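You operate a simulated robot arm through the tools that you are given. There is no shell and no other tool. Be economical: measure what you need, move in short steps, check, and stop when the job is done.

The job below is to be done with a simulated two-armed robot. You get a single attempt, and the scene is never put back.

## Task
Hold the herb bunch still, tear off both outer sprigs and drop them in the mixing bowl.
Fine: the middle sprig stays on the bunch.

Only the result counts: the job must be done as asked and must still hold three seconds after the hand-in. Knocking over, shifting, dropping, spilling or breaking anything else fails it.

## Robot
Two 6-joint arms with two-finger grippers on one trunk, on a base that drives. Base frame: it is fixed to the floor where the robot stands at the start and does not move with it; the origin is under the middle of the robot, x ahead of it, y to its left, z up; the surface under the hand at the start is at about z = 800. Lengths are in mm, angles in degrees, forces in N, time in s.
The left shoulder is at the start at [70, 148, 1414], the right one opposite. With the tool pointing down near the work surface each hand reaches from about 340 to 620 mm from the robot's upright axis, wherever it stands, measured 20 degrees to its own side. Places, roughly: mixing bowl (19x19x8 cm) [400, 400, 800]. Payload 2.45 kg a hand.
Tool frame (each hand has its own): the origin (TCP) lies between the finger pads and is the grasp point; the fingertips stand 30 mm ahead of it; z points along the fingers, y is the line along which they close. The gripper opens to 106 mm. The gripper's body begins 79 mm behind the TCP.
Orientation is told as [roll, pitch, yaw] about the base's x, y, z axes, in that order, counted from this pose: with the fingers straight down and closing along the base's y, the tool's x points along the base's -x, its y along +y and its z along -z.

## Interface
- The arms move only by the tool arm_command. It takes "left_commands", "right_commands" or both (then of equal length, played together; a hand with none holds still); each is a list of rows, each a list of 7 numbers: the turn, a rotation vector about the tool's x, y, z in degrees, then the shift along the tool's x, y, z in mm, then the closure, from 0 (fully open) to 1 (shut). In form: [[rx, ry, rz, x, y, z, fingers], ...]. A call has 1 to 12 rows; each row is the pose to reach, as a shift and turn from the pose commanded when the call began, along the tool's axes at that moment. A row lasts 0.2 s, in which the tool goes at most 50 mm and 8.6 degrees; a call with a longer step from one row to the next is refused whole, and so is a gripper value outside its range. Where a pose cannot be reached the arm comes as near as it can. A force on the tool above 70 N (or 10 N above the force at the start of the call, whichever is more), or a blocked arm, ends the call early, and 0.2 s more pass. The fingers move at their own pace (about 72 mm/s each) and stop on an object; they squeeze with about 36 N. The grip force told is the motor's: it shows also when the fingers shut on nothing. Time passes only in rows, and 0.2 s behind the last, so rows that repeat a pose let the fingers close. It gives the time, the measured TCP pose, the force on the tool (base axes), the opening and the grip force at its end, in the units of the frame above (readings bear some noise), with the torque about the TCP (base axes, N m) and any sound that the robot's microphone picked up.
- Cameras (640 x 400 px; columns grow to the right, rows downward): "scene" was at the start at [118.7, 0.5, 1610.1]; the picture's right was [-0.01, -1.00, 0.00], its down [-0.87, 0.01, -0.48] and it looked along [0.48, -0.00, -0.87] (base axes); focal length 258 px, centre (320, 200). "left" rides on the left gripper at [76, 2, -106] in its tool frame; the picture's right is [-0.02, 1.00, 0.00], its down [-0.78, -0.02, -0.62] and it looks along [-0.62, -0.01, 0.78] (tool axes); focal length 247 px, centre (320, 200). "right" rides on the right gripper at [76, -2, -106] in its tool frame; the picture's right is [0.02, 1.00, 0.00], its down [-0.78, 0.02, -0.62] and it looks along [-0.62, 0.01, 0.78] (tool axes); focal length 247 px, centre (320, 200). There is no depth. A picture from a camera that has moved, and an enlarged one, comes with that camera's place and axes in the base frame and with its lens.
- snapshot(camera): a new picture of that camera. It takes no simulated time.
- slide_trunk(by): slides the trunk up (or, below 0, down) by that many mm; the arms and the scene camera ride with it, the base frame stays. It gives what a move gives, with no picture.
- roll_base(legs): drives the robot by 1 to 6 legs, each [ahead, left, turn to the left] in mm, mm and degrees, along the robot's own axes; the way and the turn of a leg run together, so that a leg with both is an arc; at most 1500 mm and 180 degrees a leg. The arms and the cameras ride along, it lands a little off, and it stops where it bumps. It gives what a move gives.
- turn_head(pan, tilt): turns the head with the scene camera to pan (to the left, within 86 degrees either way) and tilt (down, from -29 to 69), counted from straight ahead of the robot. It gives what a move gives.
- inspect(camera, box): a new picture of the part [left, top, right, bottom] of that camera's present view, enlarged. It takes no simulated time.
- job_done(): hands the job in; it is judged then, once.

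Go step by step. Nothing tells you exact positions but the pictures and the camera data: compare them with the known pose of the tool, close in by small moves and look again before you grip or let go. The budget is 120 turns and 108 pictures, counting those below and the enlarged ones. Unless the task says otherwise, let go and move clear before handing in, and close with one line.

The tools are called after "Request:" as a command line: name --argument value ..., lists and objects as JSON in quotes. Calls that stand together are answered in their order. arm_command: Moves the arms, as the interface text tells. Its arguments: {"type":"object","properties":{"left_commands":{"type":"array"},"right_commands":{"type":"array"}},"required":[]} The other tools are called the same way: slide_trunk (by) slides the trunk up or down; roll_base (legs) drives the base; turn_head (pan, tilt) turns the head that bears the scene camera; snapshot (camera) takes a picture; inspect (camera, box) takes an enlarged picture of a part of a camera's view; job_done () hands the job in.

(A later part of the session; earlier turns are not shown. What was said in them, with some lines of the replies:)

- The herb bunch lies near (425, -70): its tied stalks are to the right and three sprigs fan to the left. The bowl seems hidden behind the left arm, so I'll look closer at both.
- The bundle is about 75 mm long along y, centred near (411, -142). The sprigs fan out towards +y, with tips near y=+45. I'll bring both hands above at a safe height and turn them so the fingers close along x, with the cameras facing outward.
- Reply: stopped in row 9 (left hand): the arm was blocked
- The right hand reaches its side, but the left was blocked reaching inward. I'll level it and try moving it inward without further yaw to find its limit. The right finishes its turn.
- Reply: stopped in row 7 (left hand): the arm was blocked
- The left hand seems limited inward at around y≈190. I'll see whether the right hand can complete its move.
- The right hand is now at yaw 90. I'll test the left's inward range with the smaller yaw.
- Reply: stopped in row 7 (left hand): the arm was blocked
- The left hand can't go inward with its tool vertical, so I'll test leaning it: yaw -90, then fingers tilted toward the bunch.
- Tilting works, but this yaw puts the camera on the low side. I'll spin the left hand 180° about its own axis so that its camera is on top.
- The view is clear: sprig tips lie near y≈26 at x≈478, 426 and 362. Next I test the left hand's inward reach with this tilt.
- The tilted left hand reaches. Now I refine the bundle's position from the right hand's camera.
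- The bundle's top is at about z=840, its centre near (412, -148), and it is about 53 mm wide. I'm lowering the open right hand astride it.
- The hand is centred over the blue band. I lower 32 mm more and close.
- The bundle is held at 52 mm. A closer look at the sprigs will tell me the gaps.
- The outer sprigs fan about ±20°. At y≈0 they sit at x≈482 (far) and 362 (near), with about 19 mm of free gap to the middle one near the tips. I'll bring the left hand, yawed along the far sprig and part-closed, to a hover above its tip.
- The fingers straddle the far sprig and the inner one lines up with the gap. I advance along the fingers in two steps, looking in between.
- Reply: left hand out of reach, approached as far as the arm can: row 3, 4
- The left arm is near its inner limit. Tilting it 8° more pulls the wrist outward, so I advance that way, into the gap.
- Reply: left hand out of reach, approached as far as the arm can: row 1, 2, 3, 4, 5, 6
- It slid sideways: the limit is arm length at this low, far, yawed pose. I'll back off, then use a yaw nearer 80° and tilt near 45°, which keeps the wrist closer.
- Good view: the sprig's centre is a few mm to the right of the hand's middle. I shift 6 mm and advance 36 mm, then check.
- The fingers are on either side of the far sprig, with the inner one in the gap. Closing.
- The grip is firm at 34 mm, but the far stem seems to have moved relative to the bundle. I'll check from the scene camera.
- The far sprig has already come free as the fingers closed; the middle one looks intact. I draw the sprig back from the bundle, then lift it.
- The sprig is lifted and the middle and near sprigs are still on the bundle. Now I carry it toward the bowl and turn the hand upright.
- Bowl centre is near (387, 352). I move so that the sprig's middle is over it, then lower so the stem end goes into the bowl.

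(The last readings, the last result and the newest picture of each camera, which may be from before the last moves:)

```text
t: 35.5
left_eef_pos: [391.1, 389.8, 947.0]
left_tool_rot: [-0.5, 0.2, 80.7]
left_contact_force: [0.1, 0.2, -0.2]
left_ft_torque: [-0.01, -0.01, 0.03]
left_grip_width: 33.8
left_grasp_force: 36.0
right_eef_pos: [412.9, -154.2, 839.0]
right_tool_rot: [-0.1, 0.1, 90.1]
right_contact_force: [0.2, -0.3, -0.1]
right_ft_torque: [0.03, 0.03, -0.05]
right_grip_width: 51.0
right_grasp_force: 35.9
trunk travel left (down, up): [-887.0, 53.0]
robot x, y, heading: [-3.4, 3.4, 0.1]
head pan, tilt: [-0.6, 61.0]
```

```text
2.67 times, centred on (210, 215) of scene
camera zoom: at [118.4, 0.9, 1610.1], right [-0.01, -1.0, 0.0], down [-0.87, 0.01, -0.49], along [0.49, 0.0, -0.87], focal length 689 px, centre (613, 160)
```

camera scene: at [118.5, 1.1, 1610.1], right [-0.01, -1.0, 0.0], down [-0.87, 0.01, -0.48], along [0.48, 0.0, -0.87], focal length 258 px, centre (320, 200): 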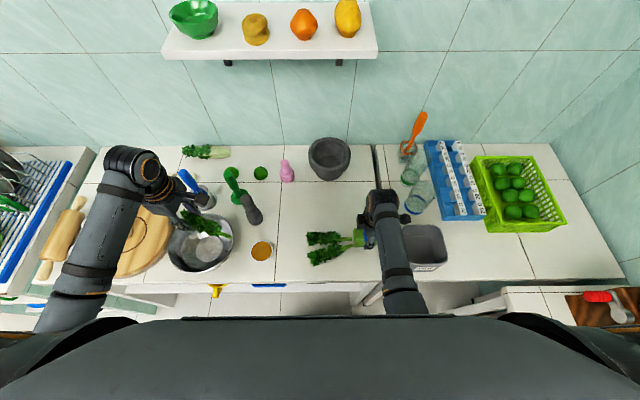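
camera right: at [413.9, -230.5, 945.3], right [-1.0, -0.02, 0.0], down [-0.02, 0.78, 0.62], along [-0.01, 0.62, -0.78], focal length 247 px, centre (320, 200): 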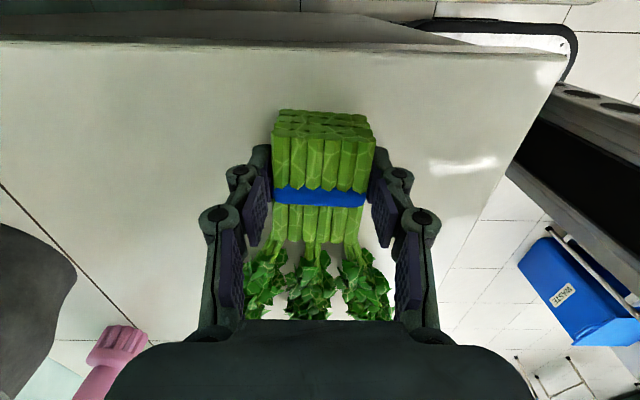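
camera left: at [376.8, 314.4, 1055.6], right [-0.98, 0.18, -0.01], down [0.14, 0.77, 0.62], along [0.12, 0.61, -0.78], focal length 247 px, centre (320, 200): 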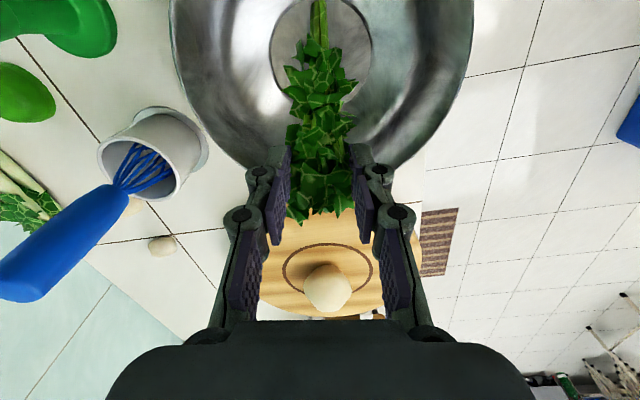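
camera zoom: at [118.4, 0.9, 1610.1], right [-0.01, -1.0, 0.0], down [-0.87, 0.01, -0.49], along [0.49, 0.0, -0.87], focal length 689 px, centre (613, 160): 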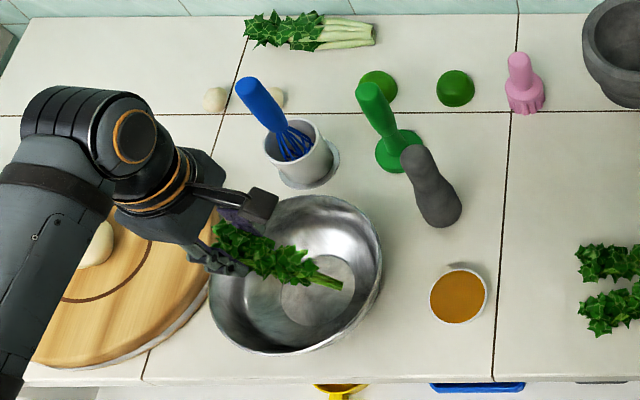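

The sprig lies across the bowl's middle. I lower it 35 mm more, shift 8 mm inward, open modestly, then rise.

Request:
arm_command --left_commands '[[0, 0, 0, 4, 0, 12, 1], [0, 0, 0, 8, 0, 24, 1], [0, 0, 0, 8, 0, 35, 1], [0, 0, 0, 8, 0, 35, 1], [0, 0, 0, 8, 0, 35, 0.6], [0, 0, 0, 8, 0, 35, 0.4], [0, 0, 0, 8, 0, 35, 0.4], [0, 0, 0, 8, 0, 35, 0.4], [0, 0, 0, 8, 0, 15, 0.4], [0, 0, 0, 8, 0, -15, 0.4], [0, 0, 0, 8, 0, -50, 0.4], [0, 0, 0, 8, 0, -80, 0.4]]'

Request:
snapshot --camera "left"

Request:
snapshot --camera "scene"

```text
t: 38.1
left_eef_pos: [389.6, 381.5, 1028.2]
left_tool_rot: [-0.3, 0.1, 80.7]
left_contact_force: [0.1, -0.2, 0.4]
left_ft_torque: [-0.01, 0.0, -0.01]
left_grip_width: 63.2
left_grasp_force: 0.1
right_eef_pos: [412.5, -153.4, 839.8]
right_tool_rot: [-0.1, 0.0, 89.9]
right_contact_force: [-0.3, -0.5, 0.6]
right_ft_torque: [-0.04, 0.0, 0.0]
right_grip_width: 50.8
right_grasp_force: 36.1
trunk travel left (down, up): [-887.0, 53.0]
robot x, y, heading: [-1.0, 0.6, 0.1]
head pan, tilt: [-0.6, 61.0]
```

```text
76 pictures are left
camera left: at [375.4, 307.2, 1135.7], right [-0.98, 0.18, -0.01], down [0.14, 0.77, 0.62], along [0.12, 0.61, -0.79], focal length 247 px, centre (320, 200)
```

left: 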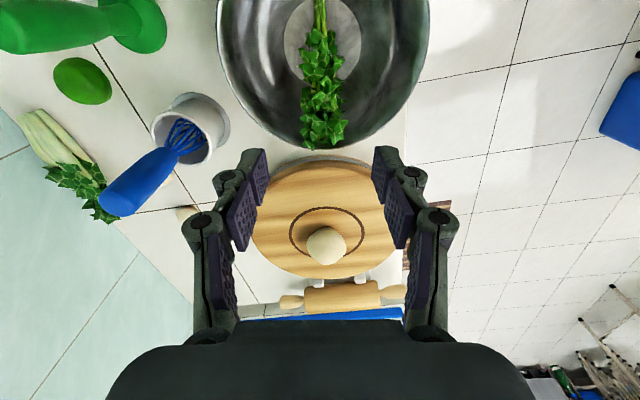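

```text
75 pictures are left
camera scene: at [118.3, 0.9, 1610.1], right [-0.01, -1.0, 0.0], down [-0.87, 0.01, -0.49], along [0.49, 0.0, -0.87], focal length 258 px, centre (320, 200)
```

scene: 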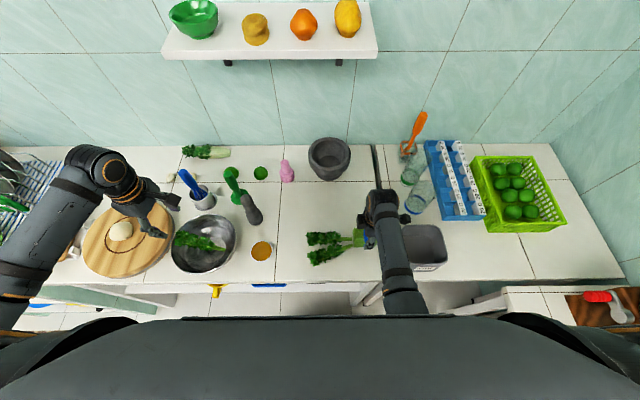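

The first sprig is in the bowl. I return for the near sprig: tilt the hand again and travel back at height.

Request:
arm_command --left_commands '[[0, 6, 0, 33, -1, 3, 0.4], [0, 12, 0, 66, -2, 6, 0.4], [0, 18, 0, 99, -3, 9, 0.4], [0, 24, 0, 132, -4, 12, 0.4], [0, 30, 0, 165, -5, 16, 0.4], [0, 36, 0, 198, -6, 20, 0.45], [0, 42, 0, 231, -7, 24, 0.5], [0, 45, 0, 264, -7, 28, 0.54], [0, 45, 0, 264, -7, 28, 0.54]]'

```text
t: 40.1
left_eef_pos: [353.9, 120.5, 999.2]
left_tool_rot: [-0.7, 45.2, 80.2]
left_contact_force: [0.6, -0.2, -0.4]
left_ft_torque: [-0.02, 0.02, 0.03]
left_grip_width: 48.3
left_grasp_force: 0.1
right_eef_pos: [412.6, -154.8, 839.7]
right_tool_rot: [0.0, 0.1, 90.0]
right_contact_force: [0.2, 0.3, -0.2]
right_ft_torque: [0.02, -0.04, 0.05]
right_grip_width: 50.5
right_grasp_force: 36.0
trunk travel left (down, up): [-887.0, 53.0]
robot x, y, heading: [-0.7, 2.9, -0.1]
head pan, tilt: [-0.6, 61.0]
```

Request:
arm_command --left_commands '[[2.8, 0, -2.8, -7, -1, 23, 0.54], [5.7, 0, -5.7, -14, -3, 46, 0.54], [8.5, 0, -8.5, -21, -4, 69, 0.54], [11.3, 0, -11.3, -28, -6, 92, 0.54], [14.1, 0, -14.1, -35, -7, 115, 0.54], [17, 0, -17, -42, -9, 138, 0.54], [17, 0, -17, -42, -9, 138, 0.54]]'

Request:
snapshot --camera "left"

```text
t: 41.8
left_eef_pos: [352.9, 51.4, 873.0]
left_tool_rot: [-0.5, 45.3, 104.4]
left_contact_force: [-0.7, 0.3, 0.8]
left_ft_torque: [0.01, -0.02, -0.01]
left_grip_width: 48.8
left_grasp_force: 0.0
right_eef_pos: [413.5, -153.6, 840.0]
right_tool_rot: [0.0, 0.1, 90.1]
right_contact_force: [-0.8, -0.3, -0.3]
right_ft_torque: [-0.01, -0.02, 0.03]
right_grip_width: 50.6
right_grasp_force: 35.9
trunk travel left (down, up): [-887.0, 53.0]
robot x, y, heading: [-2.6, -5.2, -0.0]
head pan, tilt: [-0.6, 61.0]
```

```text
74 pictures are left
camera left: at [345.7, 72.0, 1003.4], right [-0.97, -0.24, -0.02], down [-0.24, 0.96, -0.12], along [0.05, -0.11, -0.99], focal length 247 px, centre (320, 200)
```

left: 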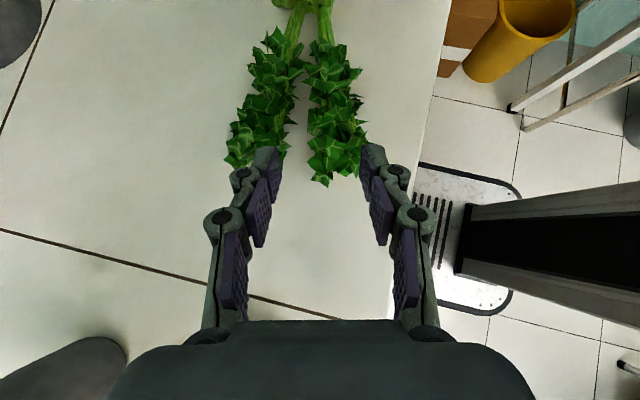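

The near sprig sits right of the hand's middle. I shift about 13 mm and advance halfway, then look.

Request:
arm_command --left_commands '[[0, 0, 0, -3, 7, 0, 0.54], [0, 0, 0, -6, 13, 8, 0.54], [0, 0, 0, -6, 13, 18, 0.54], [0, 0, 0, -6, 13, 24, 0.54], [0, 0, 0, -6, 13, 24, 0.54]]'

Request:
inspect --camera "left" --box '[200, 60, 440, 260]'

```text
t: 43.0
left_eef_pos: [343.8, 35.5, 851.3]
left_tool_rot: [-0.6, 45.3, 104.4]
left_contact_force: [-0.4, 0.7, 0.0]
left_ft_torque: [0.03, 0.01, -0.03]
left_grip_width: 48.7
left_grasp_force: 0.0
right_eef_pos: [413.0, -154.4, 839.3]
right_tool_rot: [0.0, 0.1, 90.0]
right_contact_force: [-0.5, 0.2, 0.0]
right_ft_torque: [0.0, 0.0, 0.01]
right_grip_width: 50.8
right_grasp_force: 35.9
trunk travel left (down, up): [-887.0, 53.0]
robot x, y, heading: [-2.6, -4.4, 0.1]
head pan, tilt: [-0.6, 61.0]
```

```text
2.00 times, centred on (320, 160) of left
camera zoom: at [336.1, 56.0, 982.6], right [-0.97, -0.24, -0.02], down [-0.24, 0.96, -0.12], along [0.05, -0.11, -0.99], focal length 494 px, centre (320, 280)
```

zoom: 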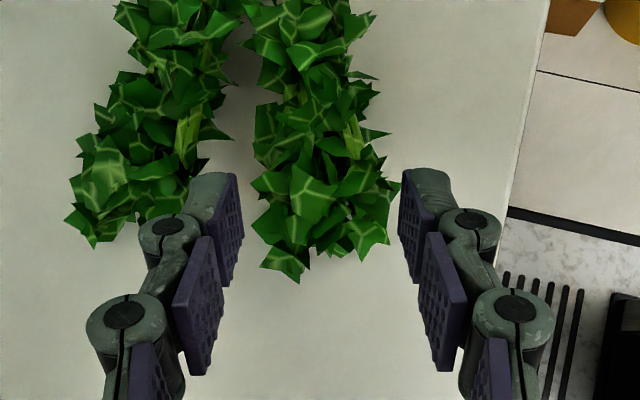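

Well placed. I nudge 3 mm toward the outer side and advance 22 mm, then close.

Request:
arm_command --left_commands '[[0, 0, 0, 0, 3, 0, 0.54], [0, 0, 0, 0, 3, 8, 0.54], [0, 0, 0, 0, 3, 15, 0.54], [0, 0, 0, 0, 3, 22, 0.54], [0, 0, 0, 0, 3, 22, 0.54]]'

Request:
inspect --camera "left" --box '[200, 60, 440, 260]'

```text
t: 44.1
left_eef_pos: [345.6, 19.2, 836.2]
left_tool_rot: [-0.5, 45.3, 104.3]
left_contact_force: [-0.5, 0.3, 0.1]
left_ft_torque: [0.04, -0.01, -0.02]
left_grip_width: 48.8
left_grasp_force: 0.1
right_eef_pos: [412.8, -155.5, 840.0]
right_tool_rot: [0.0, 0.1, 90.0]
right_contact_force: [-0.5, 0.7, -0.7]
right_ft_torque: [0.03, -0.01, 0.03]
right_grip_width: 50.8
right_grasp_force: 35.9
trunk travel left (down, up): [-887.0, 53.0]
robot x, y, heading: [2.0, 1.7, -0.1]
head pan, tilt: [-0.6, 61.0]
```

```text
2.00 times, centred on (320, 160) of left
camera zoom: at [337.7, 40.0, 967.5], right [-0.97, -0.24, -0.02], down [-0.24, 0.96, -0.12], along [0.05, -0.11, -0.99], focal length 494 px, centre (320, 280)
```

zoom: 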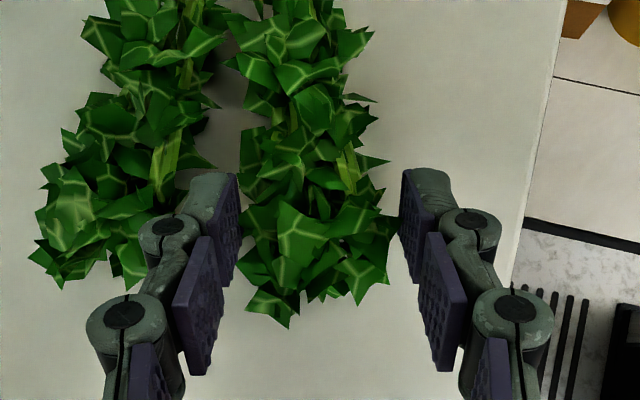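

No contact with the middle sprig; the near sprig is between the pads. Closing.

Request:
arm_command --left_commands '[[0, 0, 0, 0, 0, 0, 0.65], [0, 0, 0, 0, 0, 0, 0.75], [0, 0, 0, 0, 0, 0, 0.85], [0, 0, 0, 0, 0, 0, 1], [0, 0, 0, 0, 0, 0, 1], [0, 0, 0, 0, 0, 0, 1]]'

Request:
inspect --camera "scene" --box '[290, 200, 390, 275]'

Request:
snapshot --camera "left"

```text
t: 45.5
left_eef_pos: [345.5, 19.3, 836.8]
left_tool_rot: [-0.5, 45.4, 104.4]
left_contact_force: [-1.1, -1.9, 5.2]
left_ft_torque: [-0.34, 0.03, -0.06]
left_grip_width: 33.7
left_grasp_force: 35.6
right_eef_pos: [412.5, -154.6, 840.7]
right_tool_rot: [0.0, 0.0, 90.0]
right_contact_force: [-0.1, -0.7, -0.3]
right_ft_torque: [-0.04, 0.01, -0.04]
right_grip_width: 51.1
right_grasp_force: 36.2
trunk travel left (down, up): [-887.0, 53.0]
robot x, y, heading: [-2.6, -0.7, 0.1]
head pan, tilt: [-0.6, 61.0]
```

```text
5.33 times, centred on (340, 238) of scene
camera zoom: at [117.7, 0.6, 1610.2], right [-0.01, -1.0, 0.0], down [-0.87, 0.01, -0.49], along [0.49, 0.0, -0.87], focal length 1378 px, centre (213, 0)
```

zoom: 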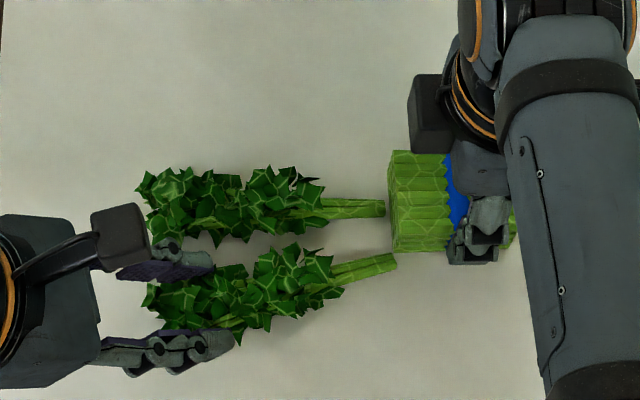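

```text
70 pictures are left
camera left: at [337.0, 39.8, 967.7], right [-0.97, -0.24, -0.02], down [-0.23, 0.96, -0.12], along [0.05, -0.11, -0.99], focal length 247 px, centre (320, 200)
```

left: 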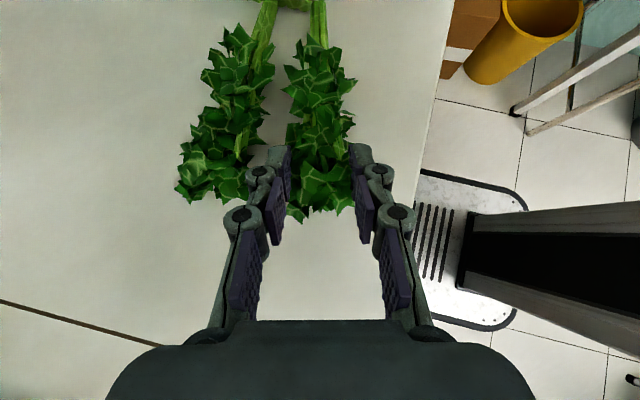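

The near sprig is gripped and seems free at the stem. I draw it straight back along its own axis, then lift.

Request:
arm_command --left_commands '[[0, 0, 0, -6, 2, -8, 1], [0, 0, 0, -13, 3, -18, 1], [0, 0, 0, -20, 3, -28, 1], [0, 0, 0, -28, 3, -39, 1], [0, 0, 0, -36, 3, -50, 1], [0, 0, 0, -16, 3, -70, 1], [0, 0, 0, 4, 3, -90, 1], [0, 0, 0, 24, 3, -110, 1], [0, 0, 0, 44, 3, -130, 1], [0, 0, 0, 63, 3, -149, 1], [0, 0, 0, 63, 3, -149, 1]]'

Request:
snapshot --camera "left"

Request:
snapshot --camera "scene"

```text
t: 48.0
left_eef_pos: [324.1, 80.2, 986.2]
left_tool_rot: [-0.6, 45.3, 104.5]
left_contact_force: [0.1, 0.1, 0.4]
left_ft_torque: [0.01, -0.01, 0.01]
left_grip_width: 33.7
left_grasp_force: 35.6
right_eef_pos: [411.7, -155.3, 839.3]
right_tool_rot: [0.0, 0.2, 90.1]
right_contact_force: [-0.4, 0.2, 0.8]
right_ft_torque: [-0.03, -0.02, 0.0]
right_grip_width: 50.9
right_grasp_force: 36.3
trunk travel left (down, up): [-887.0, 53.0]
robot x, y, heading: [2.8, 0.4, 0.1]
head pan, tilt: [-0.6, 61.0]
```

```text
69 pictures are left
camera left: at [316.8, 100.0, 1117.1], right [-0.97, -0.24, -0.02], down [-0.24, 0.96, -0.12], along [0.05, -0.11, -0.99], focal length 247 px, centre (320, 200)
```

left: 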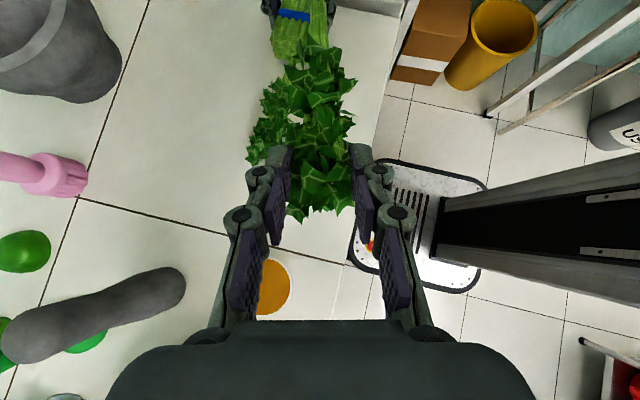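

```text
68 pictures are left
camera scene: at [118.5, 0.8, 1610.1], right [-0.01, -1.0, 0.0], down [-0.87, 0.01, -0.49], along [0.48, 0.0, -0.87], focal length 258 px, centre (320, 200)
```

scene: 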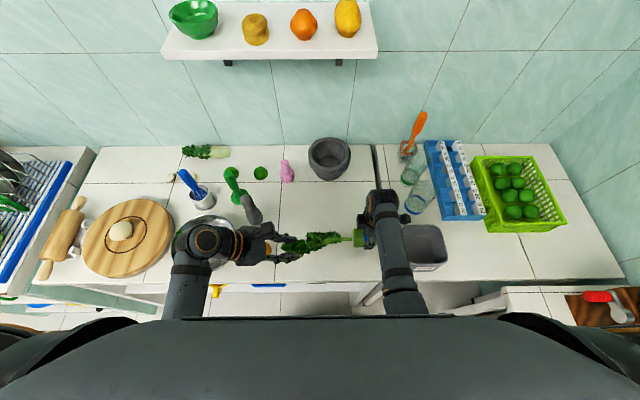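

The near sprig is lifted free. I carry it to the bowl by the same route.

Request:
arm_command --left_commands '[[-2, 0, 2, -10, -15, -33, 1], [-4, 0, 4, -30, -30, -55, 1], [-6, 0, 6, -50, -46, -80, 1], [-8, 0, 8, -70, -62, -104, 1], [-10, 0, 10, -90, -78, -128, 1], [-12, 0, 12, -110, -94, -152, 1], [-14, 0, 14, -130, -110, -176, 1], [-16, 0, 16, -150, -125, -200, 1], [-17, 0, 17, -168, -140, -224, 1], [-17, 0, 17, -168, -140, -224, 1]]'

Request:
arm_command --left_commands '[[0, -8, 0, 0, 0, 0, 1], [0, -16, 0, 0, 0, 0, 1], [0, -24, 0, 0, 0, 0, 1], [0, -32, 0, 0, 0, 0, 1], [0, -39, 0, 0, 0, 0, 1], [0, -45, 0, 0, 0, 0, 1], [0, -45, 0, 0, 0, 0, 1]]'

Request:
snapshot --camera "left"

Request:
inspect --camera "scene" --box '[140, 140, 280, 290]'

```text
t: 50.1
left_eef_pos: [390.7, 382.9, 1024.5]
left_tool_rot: [-0.7, 45.2, 80.2]
left_contact_force: [-0.8, -0.2, 0.6]
left_ft_torque: [0.03, 0.01, -0.02]
left_grip_width: 33.7
left_grasp_force: 36.3
right_eef_pos: [413.2, -153.6, 839.7]
right_tool_rot: [0.0, 0.1, 90.0]
right_contact_force: [-0.5, 0.2, 0.3]
right_ft_torque: [-0.01, 0.01, -0.03]
right_grip_width: 50.8
right_grasp_force: 35.7
trunk travel left (down, up): [-887.0, 53.0]
robot x, y, heading: [-0.6, -3.0, 0.2]
head pan, tilt: [-0.6, 61.0]
```

```text
t: 51.8
left_eef_pos: [390.8, 382.5, 1025.7]
left_tool_rot: [-0.4, 0.0, 80.7]
left_contact_force: [0.8, 0.1, -0.5]
left_ft_torque: [-0.01, 0.02, -0.06]
left_grip_width: 33.8
left_grasp_force: 35.7
right_eef_pos: [414.1, -154.9, 839.4]
right_tool_rot: [-0.1, 0.1, 90.0]
right_contact_force: [-0.9, -0.1, -0.4]
right_ft_torque: [-0.01, -0.02, -0.01]
right_grip_width: 50.9
right_grasp_force: 35.9
trunk travel left (down, up): [-887.0, 53.0]
robot x, y, heading: [-0.6, -0.4, 0.1]
head pan, tilt: [-0.6, 61.0]
```

```text
67 pictures are left
camera left: at [375.5, 307.4, 1133.3], right [-0.98, 0.18, -0.01], down [0.14, 0.77, 0.62], along [0.12, 0.61, -0.78], focal length 247 px, centre (320, 200)
```

left: 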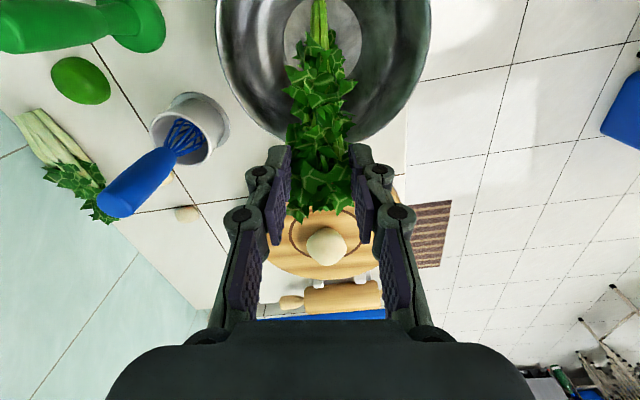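

```text
2.67 times, centred on (210, 215) of scene
camera zoom: at [118.6, 1.1, 1610.1], right [-0.01, -1.0, 0.0], down [-0.87, 0.01, -0.48], along [0.48, 0.0, -0.87], focal length 689 px, centre (613, 160)
```

zoom: 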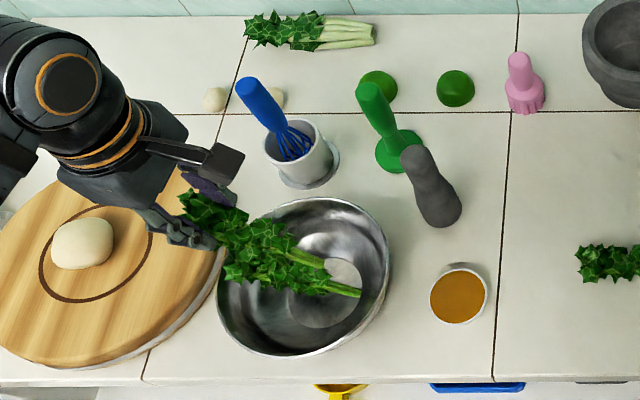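

The bowl crept about 8 mm at the first drop, probably because the stem touched it. This time I release higher so nothing presses on the bowl.

Request:
arm_command --left_commands '[[0, 0, 0, 5, 0, 10, 1], [0, 0, 0, 10, 0, 25, 1], [0, 0, 0, 10, 0, 45, 1], [0, 0, 0, 10, 0, 65, 1], [0, 0, 0, 10, 0, 78, 1], [0, 0, 0, 10, 0, 78, 1]]'

Request:
inspect --camera "scene" --box '[140, 140, 280, 290]'

Request:
snapshot --camera "left"

```text
t: 53.1
left_eef_pos: [389.5, 369.8, 947.7]
left_tool_rot: [-0.4, 0.2, 80.7]
left_contact_force: [-1.6, -2.9, 6.1]
left_ft_torque: [-0.7, 0.13, 0.04]
left_grip_width: 33.7
left_grasp_force: 36.0
right_eef_pos: [413.6, -155.9, 838.9]
right_tool_rot: [0.0, -0.1, 90.0]
right_contact_force: [0.8, 0.6, 0.7]
right_ft_torque: [0.0, 0.02, 0.01]
right_grip_width: 50.8
right_grasp_force: 35.5
trunk travel left (down, up): [-887.0, 53.0]
robot x, y, heading: [-0.4, 1.5, -0.0]
head pan, tilt: [-0.6, 61.0]
```

```text
2.67 times, centred on (210, 215) of scene
camera zoom: at [117.9, -0.3, 1610.2], right [-0.01, -1.0, 0.0], down [-0.87, 0.01, -0.49], along [0.49, 0.0, -0.87], focal length 689 px, centre (613, 160)
```

zoom: 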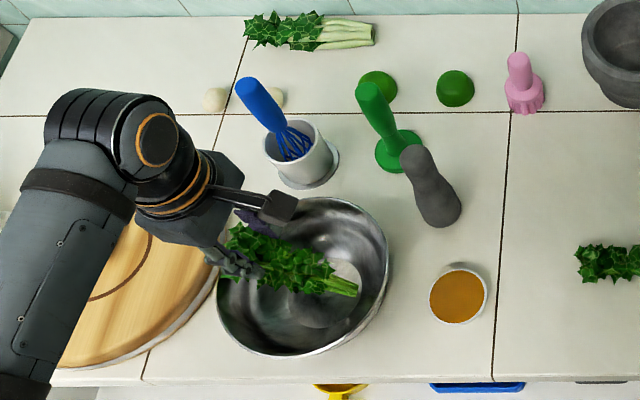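

```text
64 pictures are left
camera left: at [374.0, 295.8, 1056.0], right [-0.98, 0.18, -0.01], down [0.14, 0.77, 0.62], along [0.12, 0.61, -0.79], focal length 247 px, centre (320, 200)
```

left: 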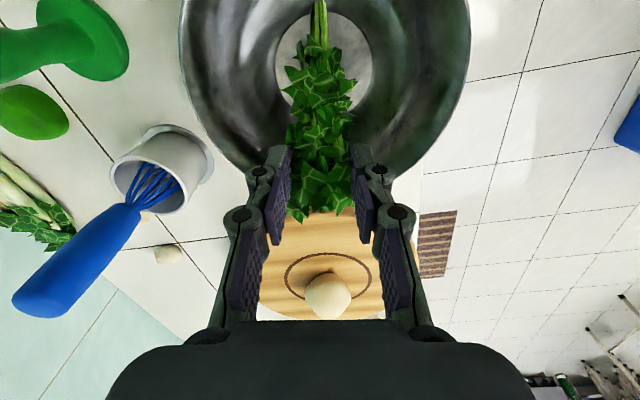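

The stem lightly rests on the first sprig. I raise it 10 mm, shift a little to the free side, and release.

Request:
arm_command --left_commands '[[0, 0, 0, 0, 0, -10, 1], [0, 0, 0, 0, 10, -10, 1], [0, 0, 0, 0, 10, -10, 0.8], [0, 0, 0, 0, 10, -10, 0.55], [0, 0, 0, 0, 10, -10, 0.4], [0, 0, 0, 0, 10, -10, 0.4], [0, 0, 0, 0, 10, -10, 0.4], [0, 0, 0, 0, 10, -25, 0.4], [0, 0, 0, 0, 10, -50, 0.4], [0, 0, 0, 0, 10, -80, 0.4], [0, 0, 0, 0, 10, -110, 0.4]]'

Request:
snapshot --camera "left"

Request:
inspect --camera "scene" --box '[140, 140, 280, 290]'

```text
t: 55.5
left_eef_pos: [378.1, 373.5, 1056.1]
left_tool_rot: [-0.4, 0.2, 80.6]
left_contact_force: [-0.6, 0.9, -1.0]
left_ft_torque: [-0.05, -0.01, 0.02]
left_grip_width: 63.5
left_grasp_force: 0.0
right_eef_pos: [413.8, -154.9, 840.3]
right_tool_rot: [0.0, 0.2, 90.0]
right_contact_force: [0.5, -0.6, 0.8]
right_ft_torque: [-0.03, 0.0, -0.01]
right_grip_width: 51.1
right_grasp_force: 36.1
trunk travel left (down, up): [-887.0, 53.0]
robot x, y, heading: [0.6, 0.5, 0.2]
head pan, tilt: [-0.6, 61.0]
```

```text
63 pictures are left
camera left: at [364.3, 299.6, 1165.0], right [-0.98, 0.18, -0.01], down [0.14, 0.77, 0.62], along [0.12, 0.61, -0.79], focal length 247 px, centre (320, 200)
```

left: 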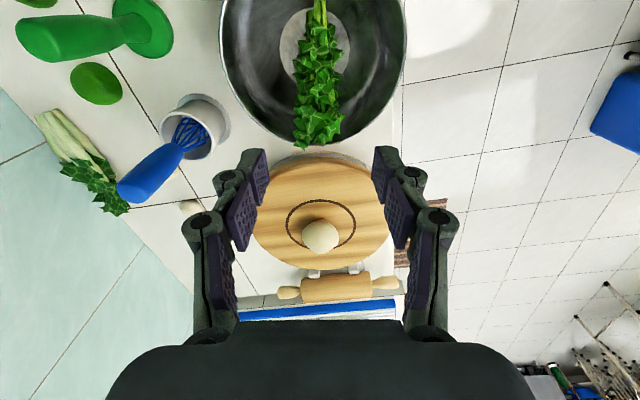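

```text
2.67 times, centred on (210, 215) of scene
camera zoom: at [118.5, 0.7, 1610.1], right [-0.01, -1.0, 0.0], down [-0.87, 0.01, -0.49], along [0.48, 0.0, -0.87], focal length 689 px, centre (613, 160)
```

zoom: 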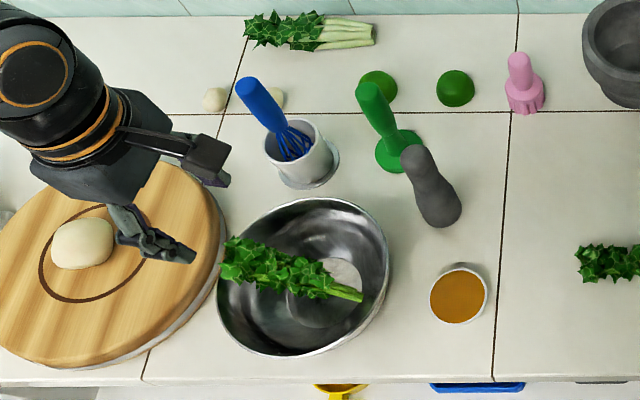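

Both sprigs are in the bowl, stacked. I check how the upper one lies against the rim.

Request:
inspect --camera "left" --box '[200, 0, 420, 165]'

Request:
inspect --camera "scene" --box '[160, 200, 250, 280]'

```text
2.42 times, centred on (310, 82) of left
camera zoom: at [364.3, 299.6, 1165.0], right [-0.98, 0.18, -0.01], down [0.14, 0.77, 0.62], along [0.12, 0.61, -0.79], focal length 599 px, centre (344, 485)
```

zoom: 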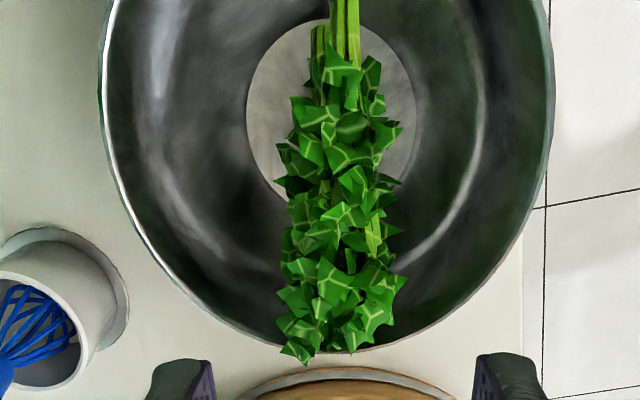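

```text
5.00 times, centred on (205, 240) of scene
camera zoom: at [118.5, 0.7, 1610.1], right [-0.01, -1.0, 0.0], down [-0.87, 0.01, -0.49], along [0.48, 0.0, -0.87], focal length 1292 px, centre (895, 0)
```

zoom: 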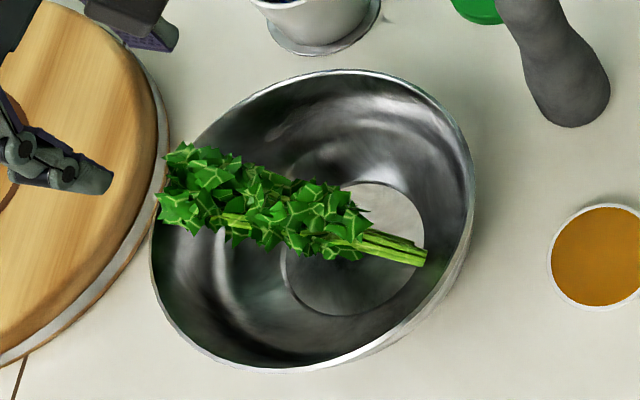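

The upper sprig lies well inside, its weight over the middle. Now I release the bundle with the right hand, rise clear, and check that the middle sprig is still on.

Request:
arm_command --right_commands '[[0, 0, 0, 0, 0, 0, 0.4], [0, 0, 0, 0, 0, 0, 0.2], [0, 0, 0, 0, 0, 0, 0.1], [0, 0, 0, 0, 0, 0, 0.1], [0, 0, 0, 0, 0, -20, 0.1], [0, 0, 0, 0, 0, -50, 0.1], [0, 0, 0, 0, 0, -90, 0.1], [0, 0, 0, 0, 0, -130, 0.1], [0, 0, 0, 40, 0, -150, 0.1], [0, 0, 0, 70, 0, -150, 0.1], [0, 0, 0, 70, 0, -150, 0.1]]'

Request:
snapshot --camera "scene"

Request:
snapshot --camera "right"

Request:
inspect --camera "scene" --box '[160, 200, 250, 280]'

Request:
inspect --camera "scene" --box '[280, 190, 400, 280]'

```text
t: 58.0
left_eef_pos: [378.7, 375.0, 1056.0]
left_tool_rot: [-0.5, 0.1, 80.7]
left_contact_force: [0.6, 0.2, -0.3]
left_ft_torque: [-0.02, -0.02, 0.02]
left_grip_width: 63.5
left_grasp_force: 0.1
right_eef_pos: [412.6, -223.7, 991.1]
right_tool_rot: [-0.1, 0.0, 90.2]
right_contact_force: [0.4, -0.1, -0.5]
right_ft_torque: [-0.05, -0.03, -0.01]
right_grip_width: 95.6
right_grasp_force: 0.0
trunk travel left (down, up): [-887.0, 53.0]
robot x, y, heading: [3.0, 0.6, 0.2]
head pan, tilt: [-0.6, 61.0]
```

```text
59 pictures are left
camera scene: at [118.1, 2.4, 1610.2], right [-0.01, -1.0, 0.0], down [-0.87, 0.01, -0.49], along [0.49, -0.01, -0.87], focal length 258 px, centre (320, 200)
```

scene: 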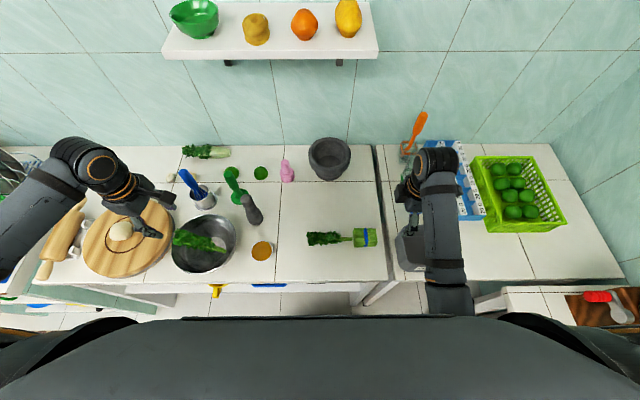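

```text
58 pictures are left
camera right: at [414.4, -299.8, 1096.5], right [-1.0, -0.02, 0.0], down [-0.02, 0.78, 0.62], along [-0.01, 0.62, -0.78], focal length 247 px, centre (320, 200)
```

right: 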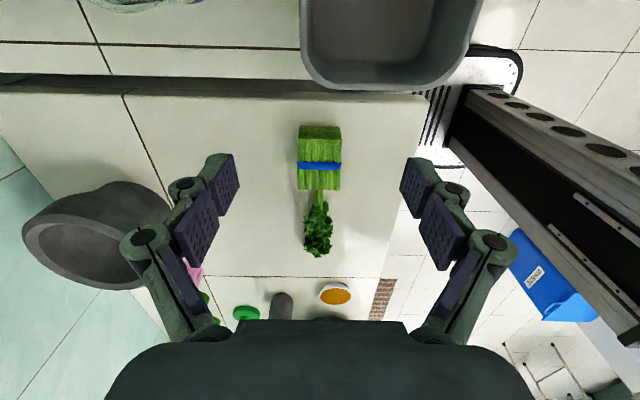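

```text
5.00 times, centred on (205, 240) of scene
camera zoom: at [118.1, 2.4, 1610.2], right [-0.01, -1.0, 0.0], down [-0.87, 0.01, -0.49], along [0.49, -0.01, -0.87], focal length 1292 px, centre (895, 0)
```

zoom: 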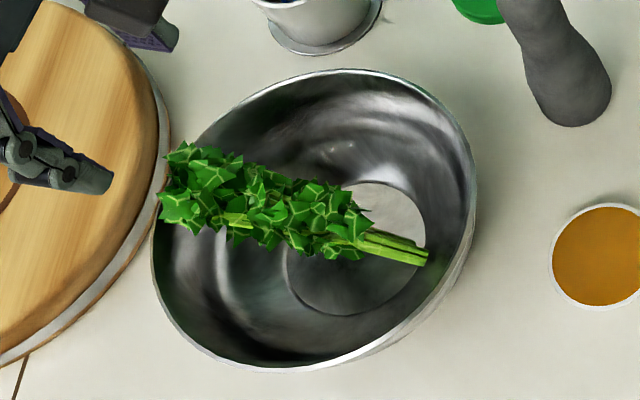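

```text
4.44 times, centred on (340, 235) of scene
camera zoom: at [118.1, 2.4, 1610.2], right [-0.01, -1.0, 0.0], down [-0.87, 0.01, -0.49], along [0.49, -0.01, -0.87], focal length 1148 px, centre (231, 44)
```

zoom: 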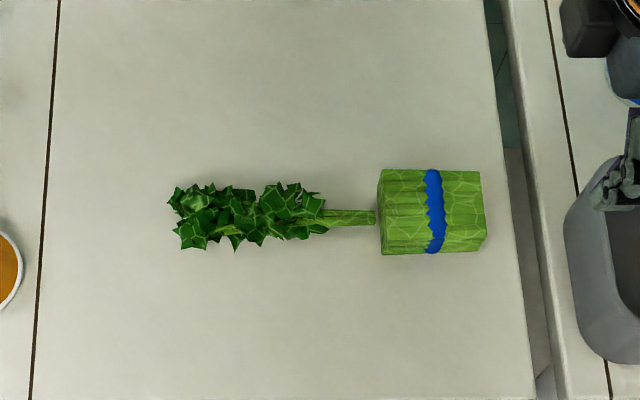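

Both outer sprigs rest in the bowl. The bunch lies where it was with its middle sprig still on, and both hands are clear.

Request:
job_done

```text
The job is handed in.
```

I handed in the job with both outer sprigs in the mixing bowl and the middle sprig still on the bunch. The bowl crept about 8 mm when I dropped the first sprig, and the leaf tip of the second slightly overhangs the rim.
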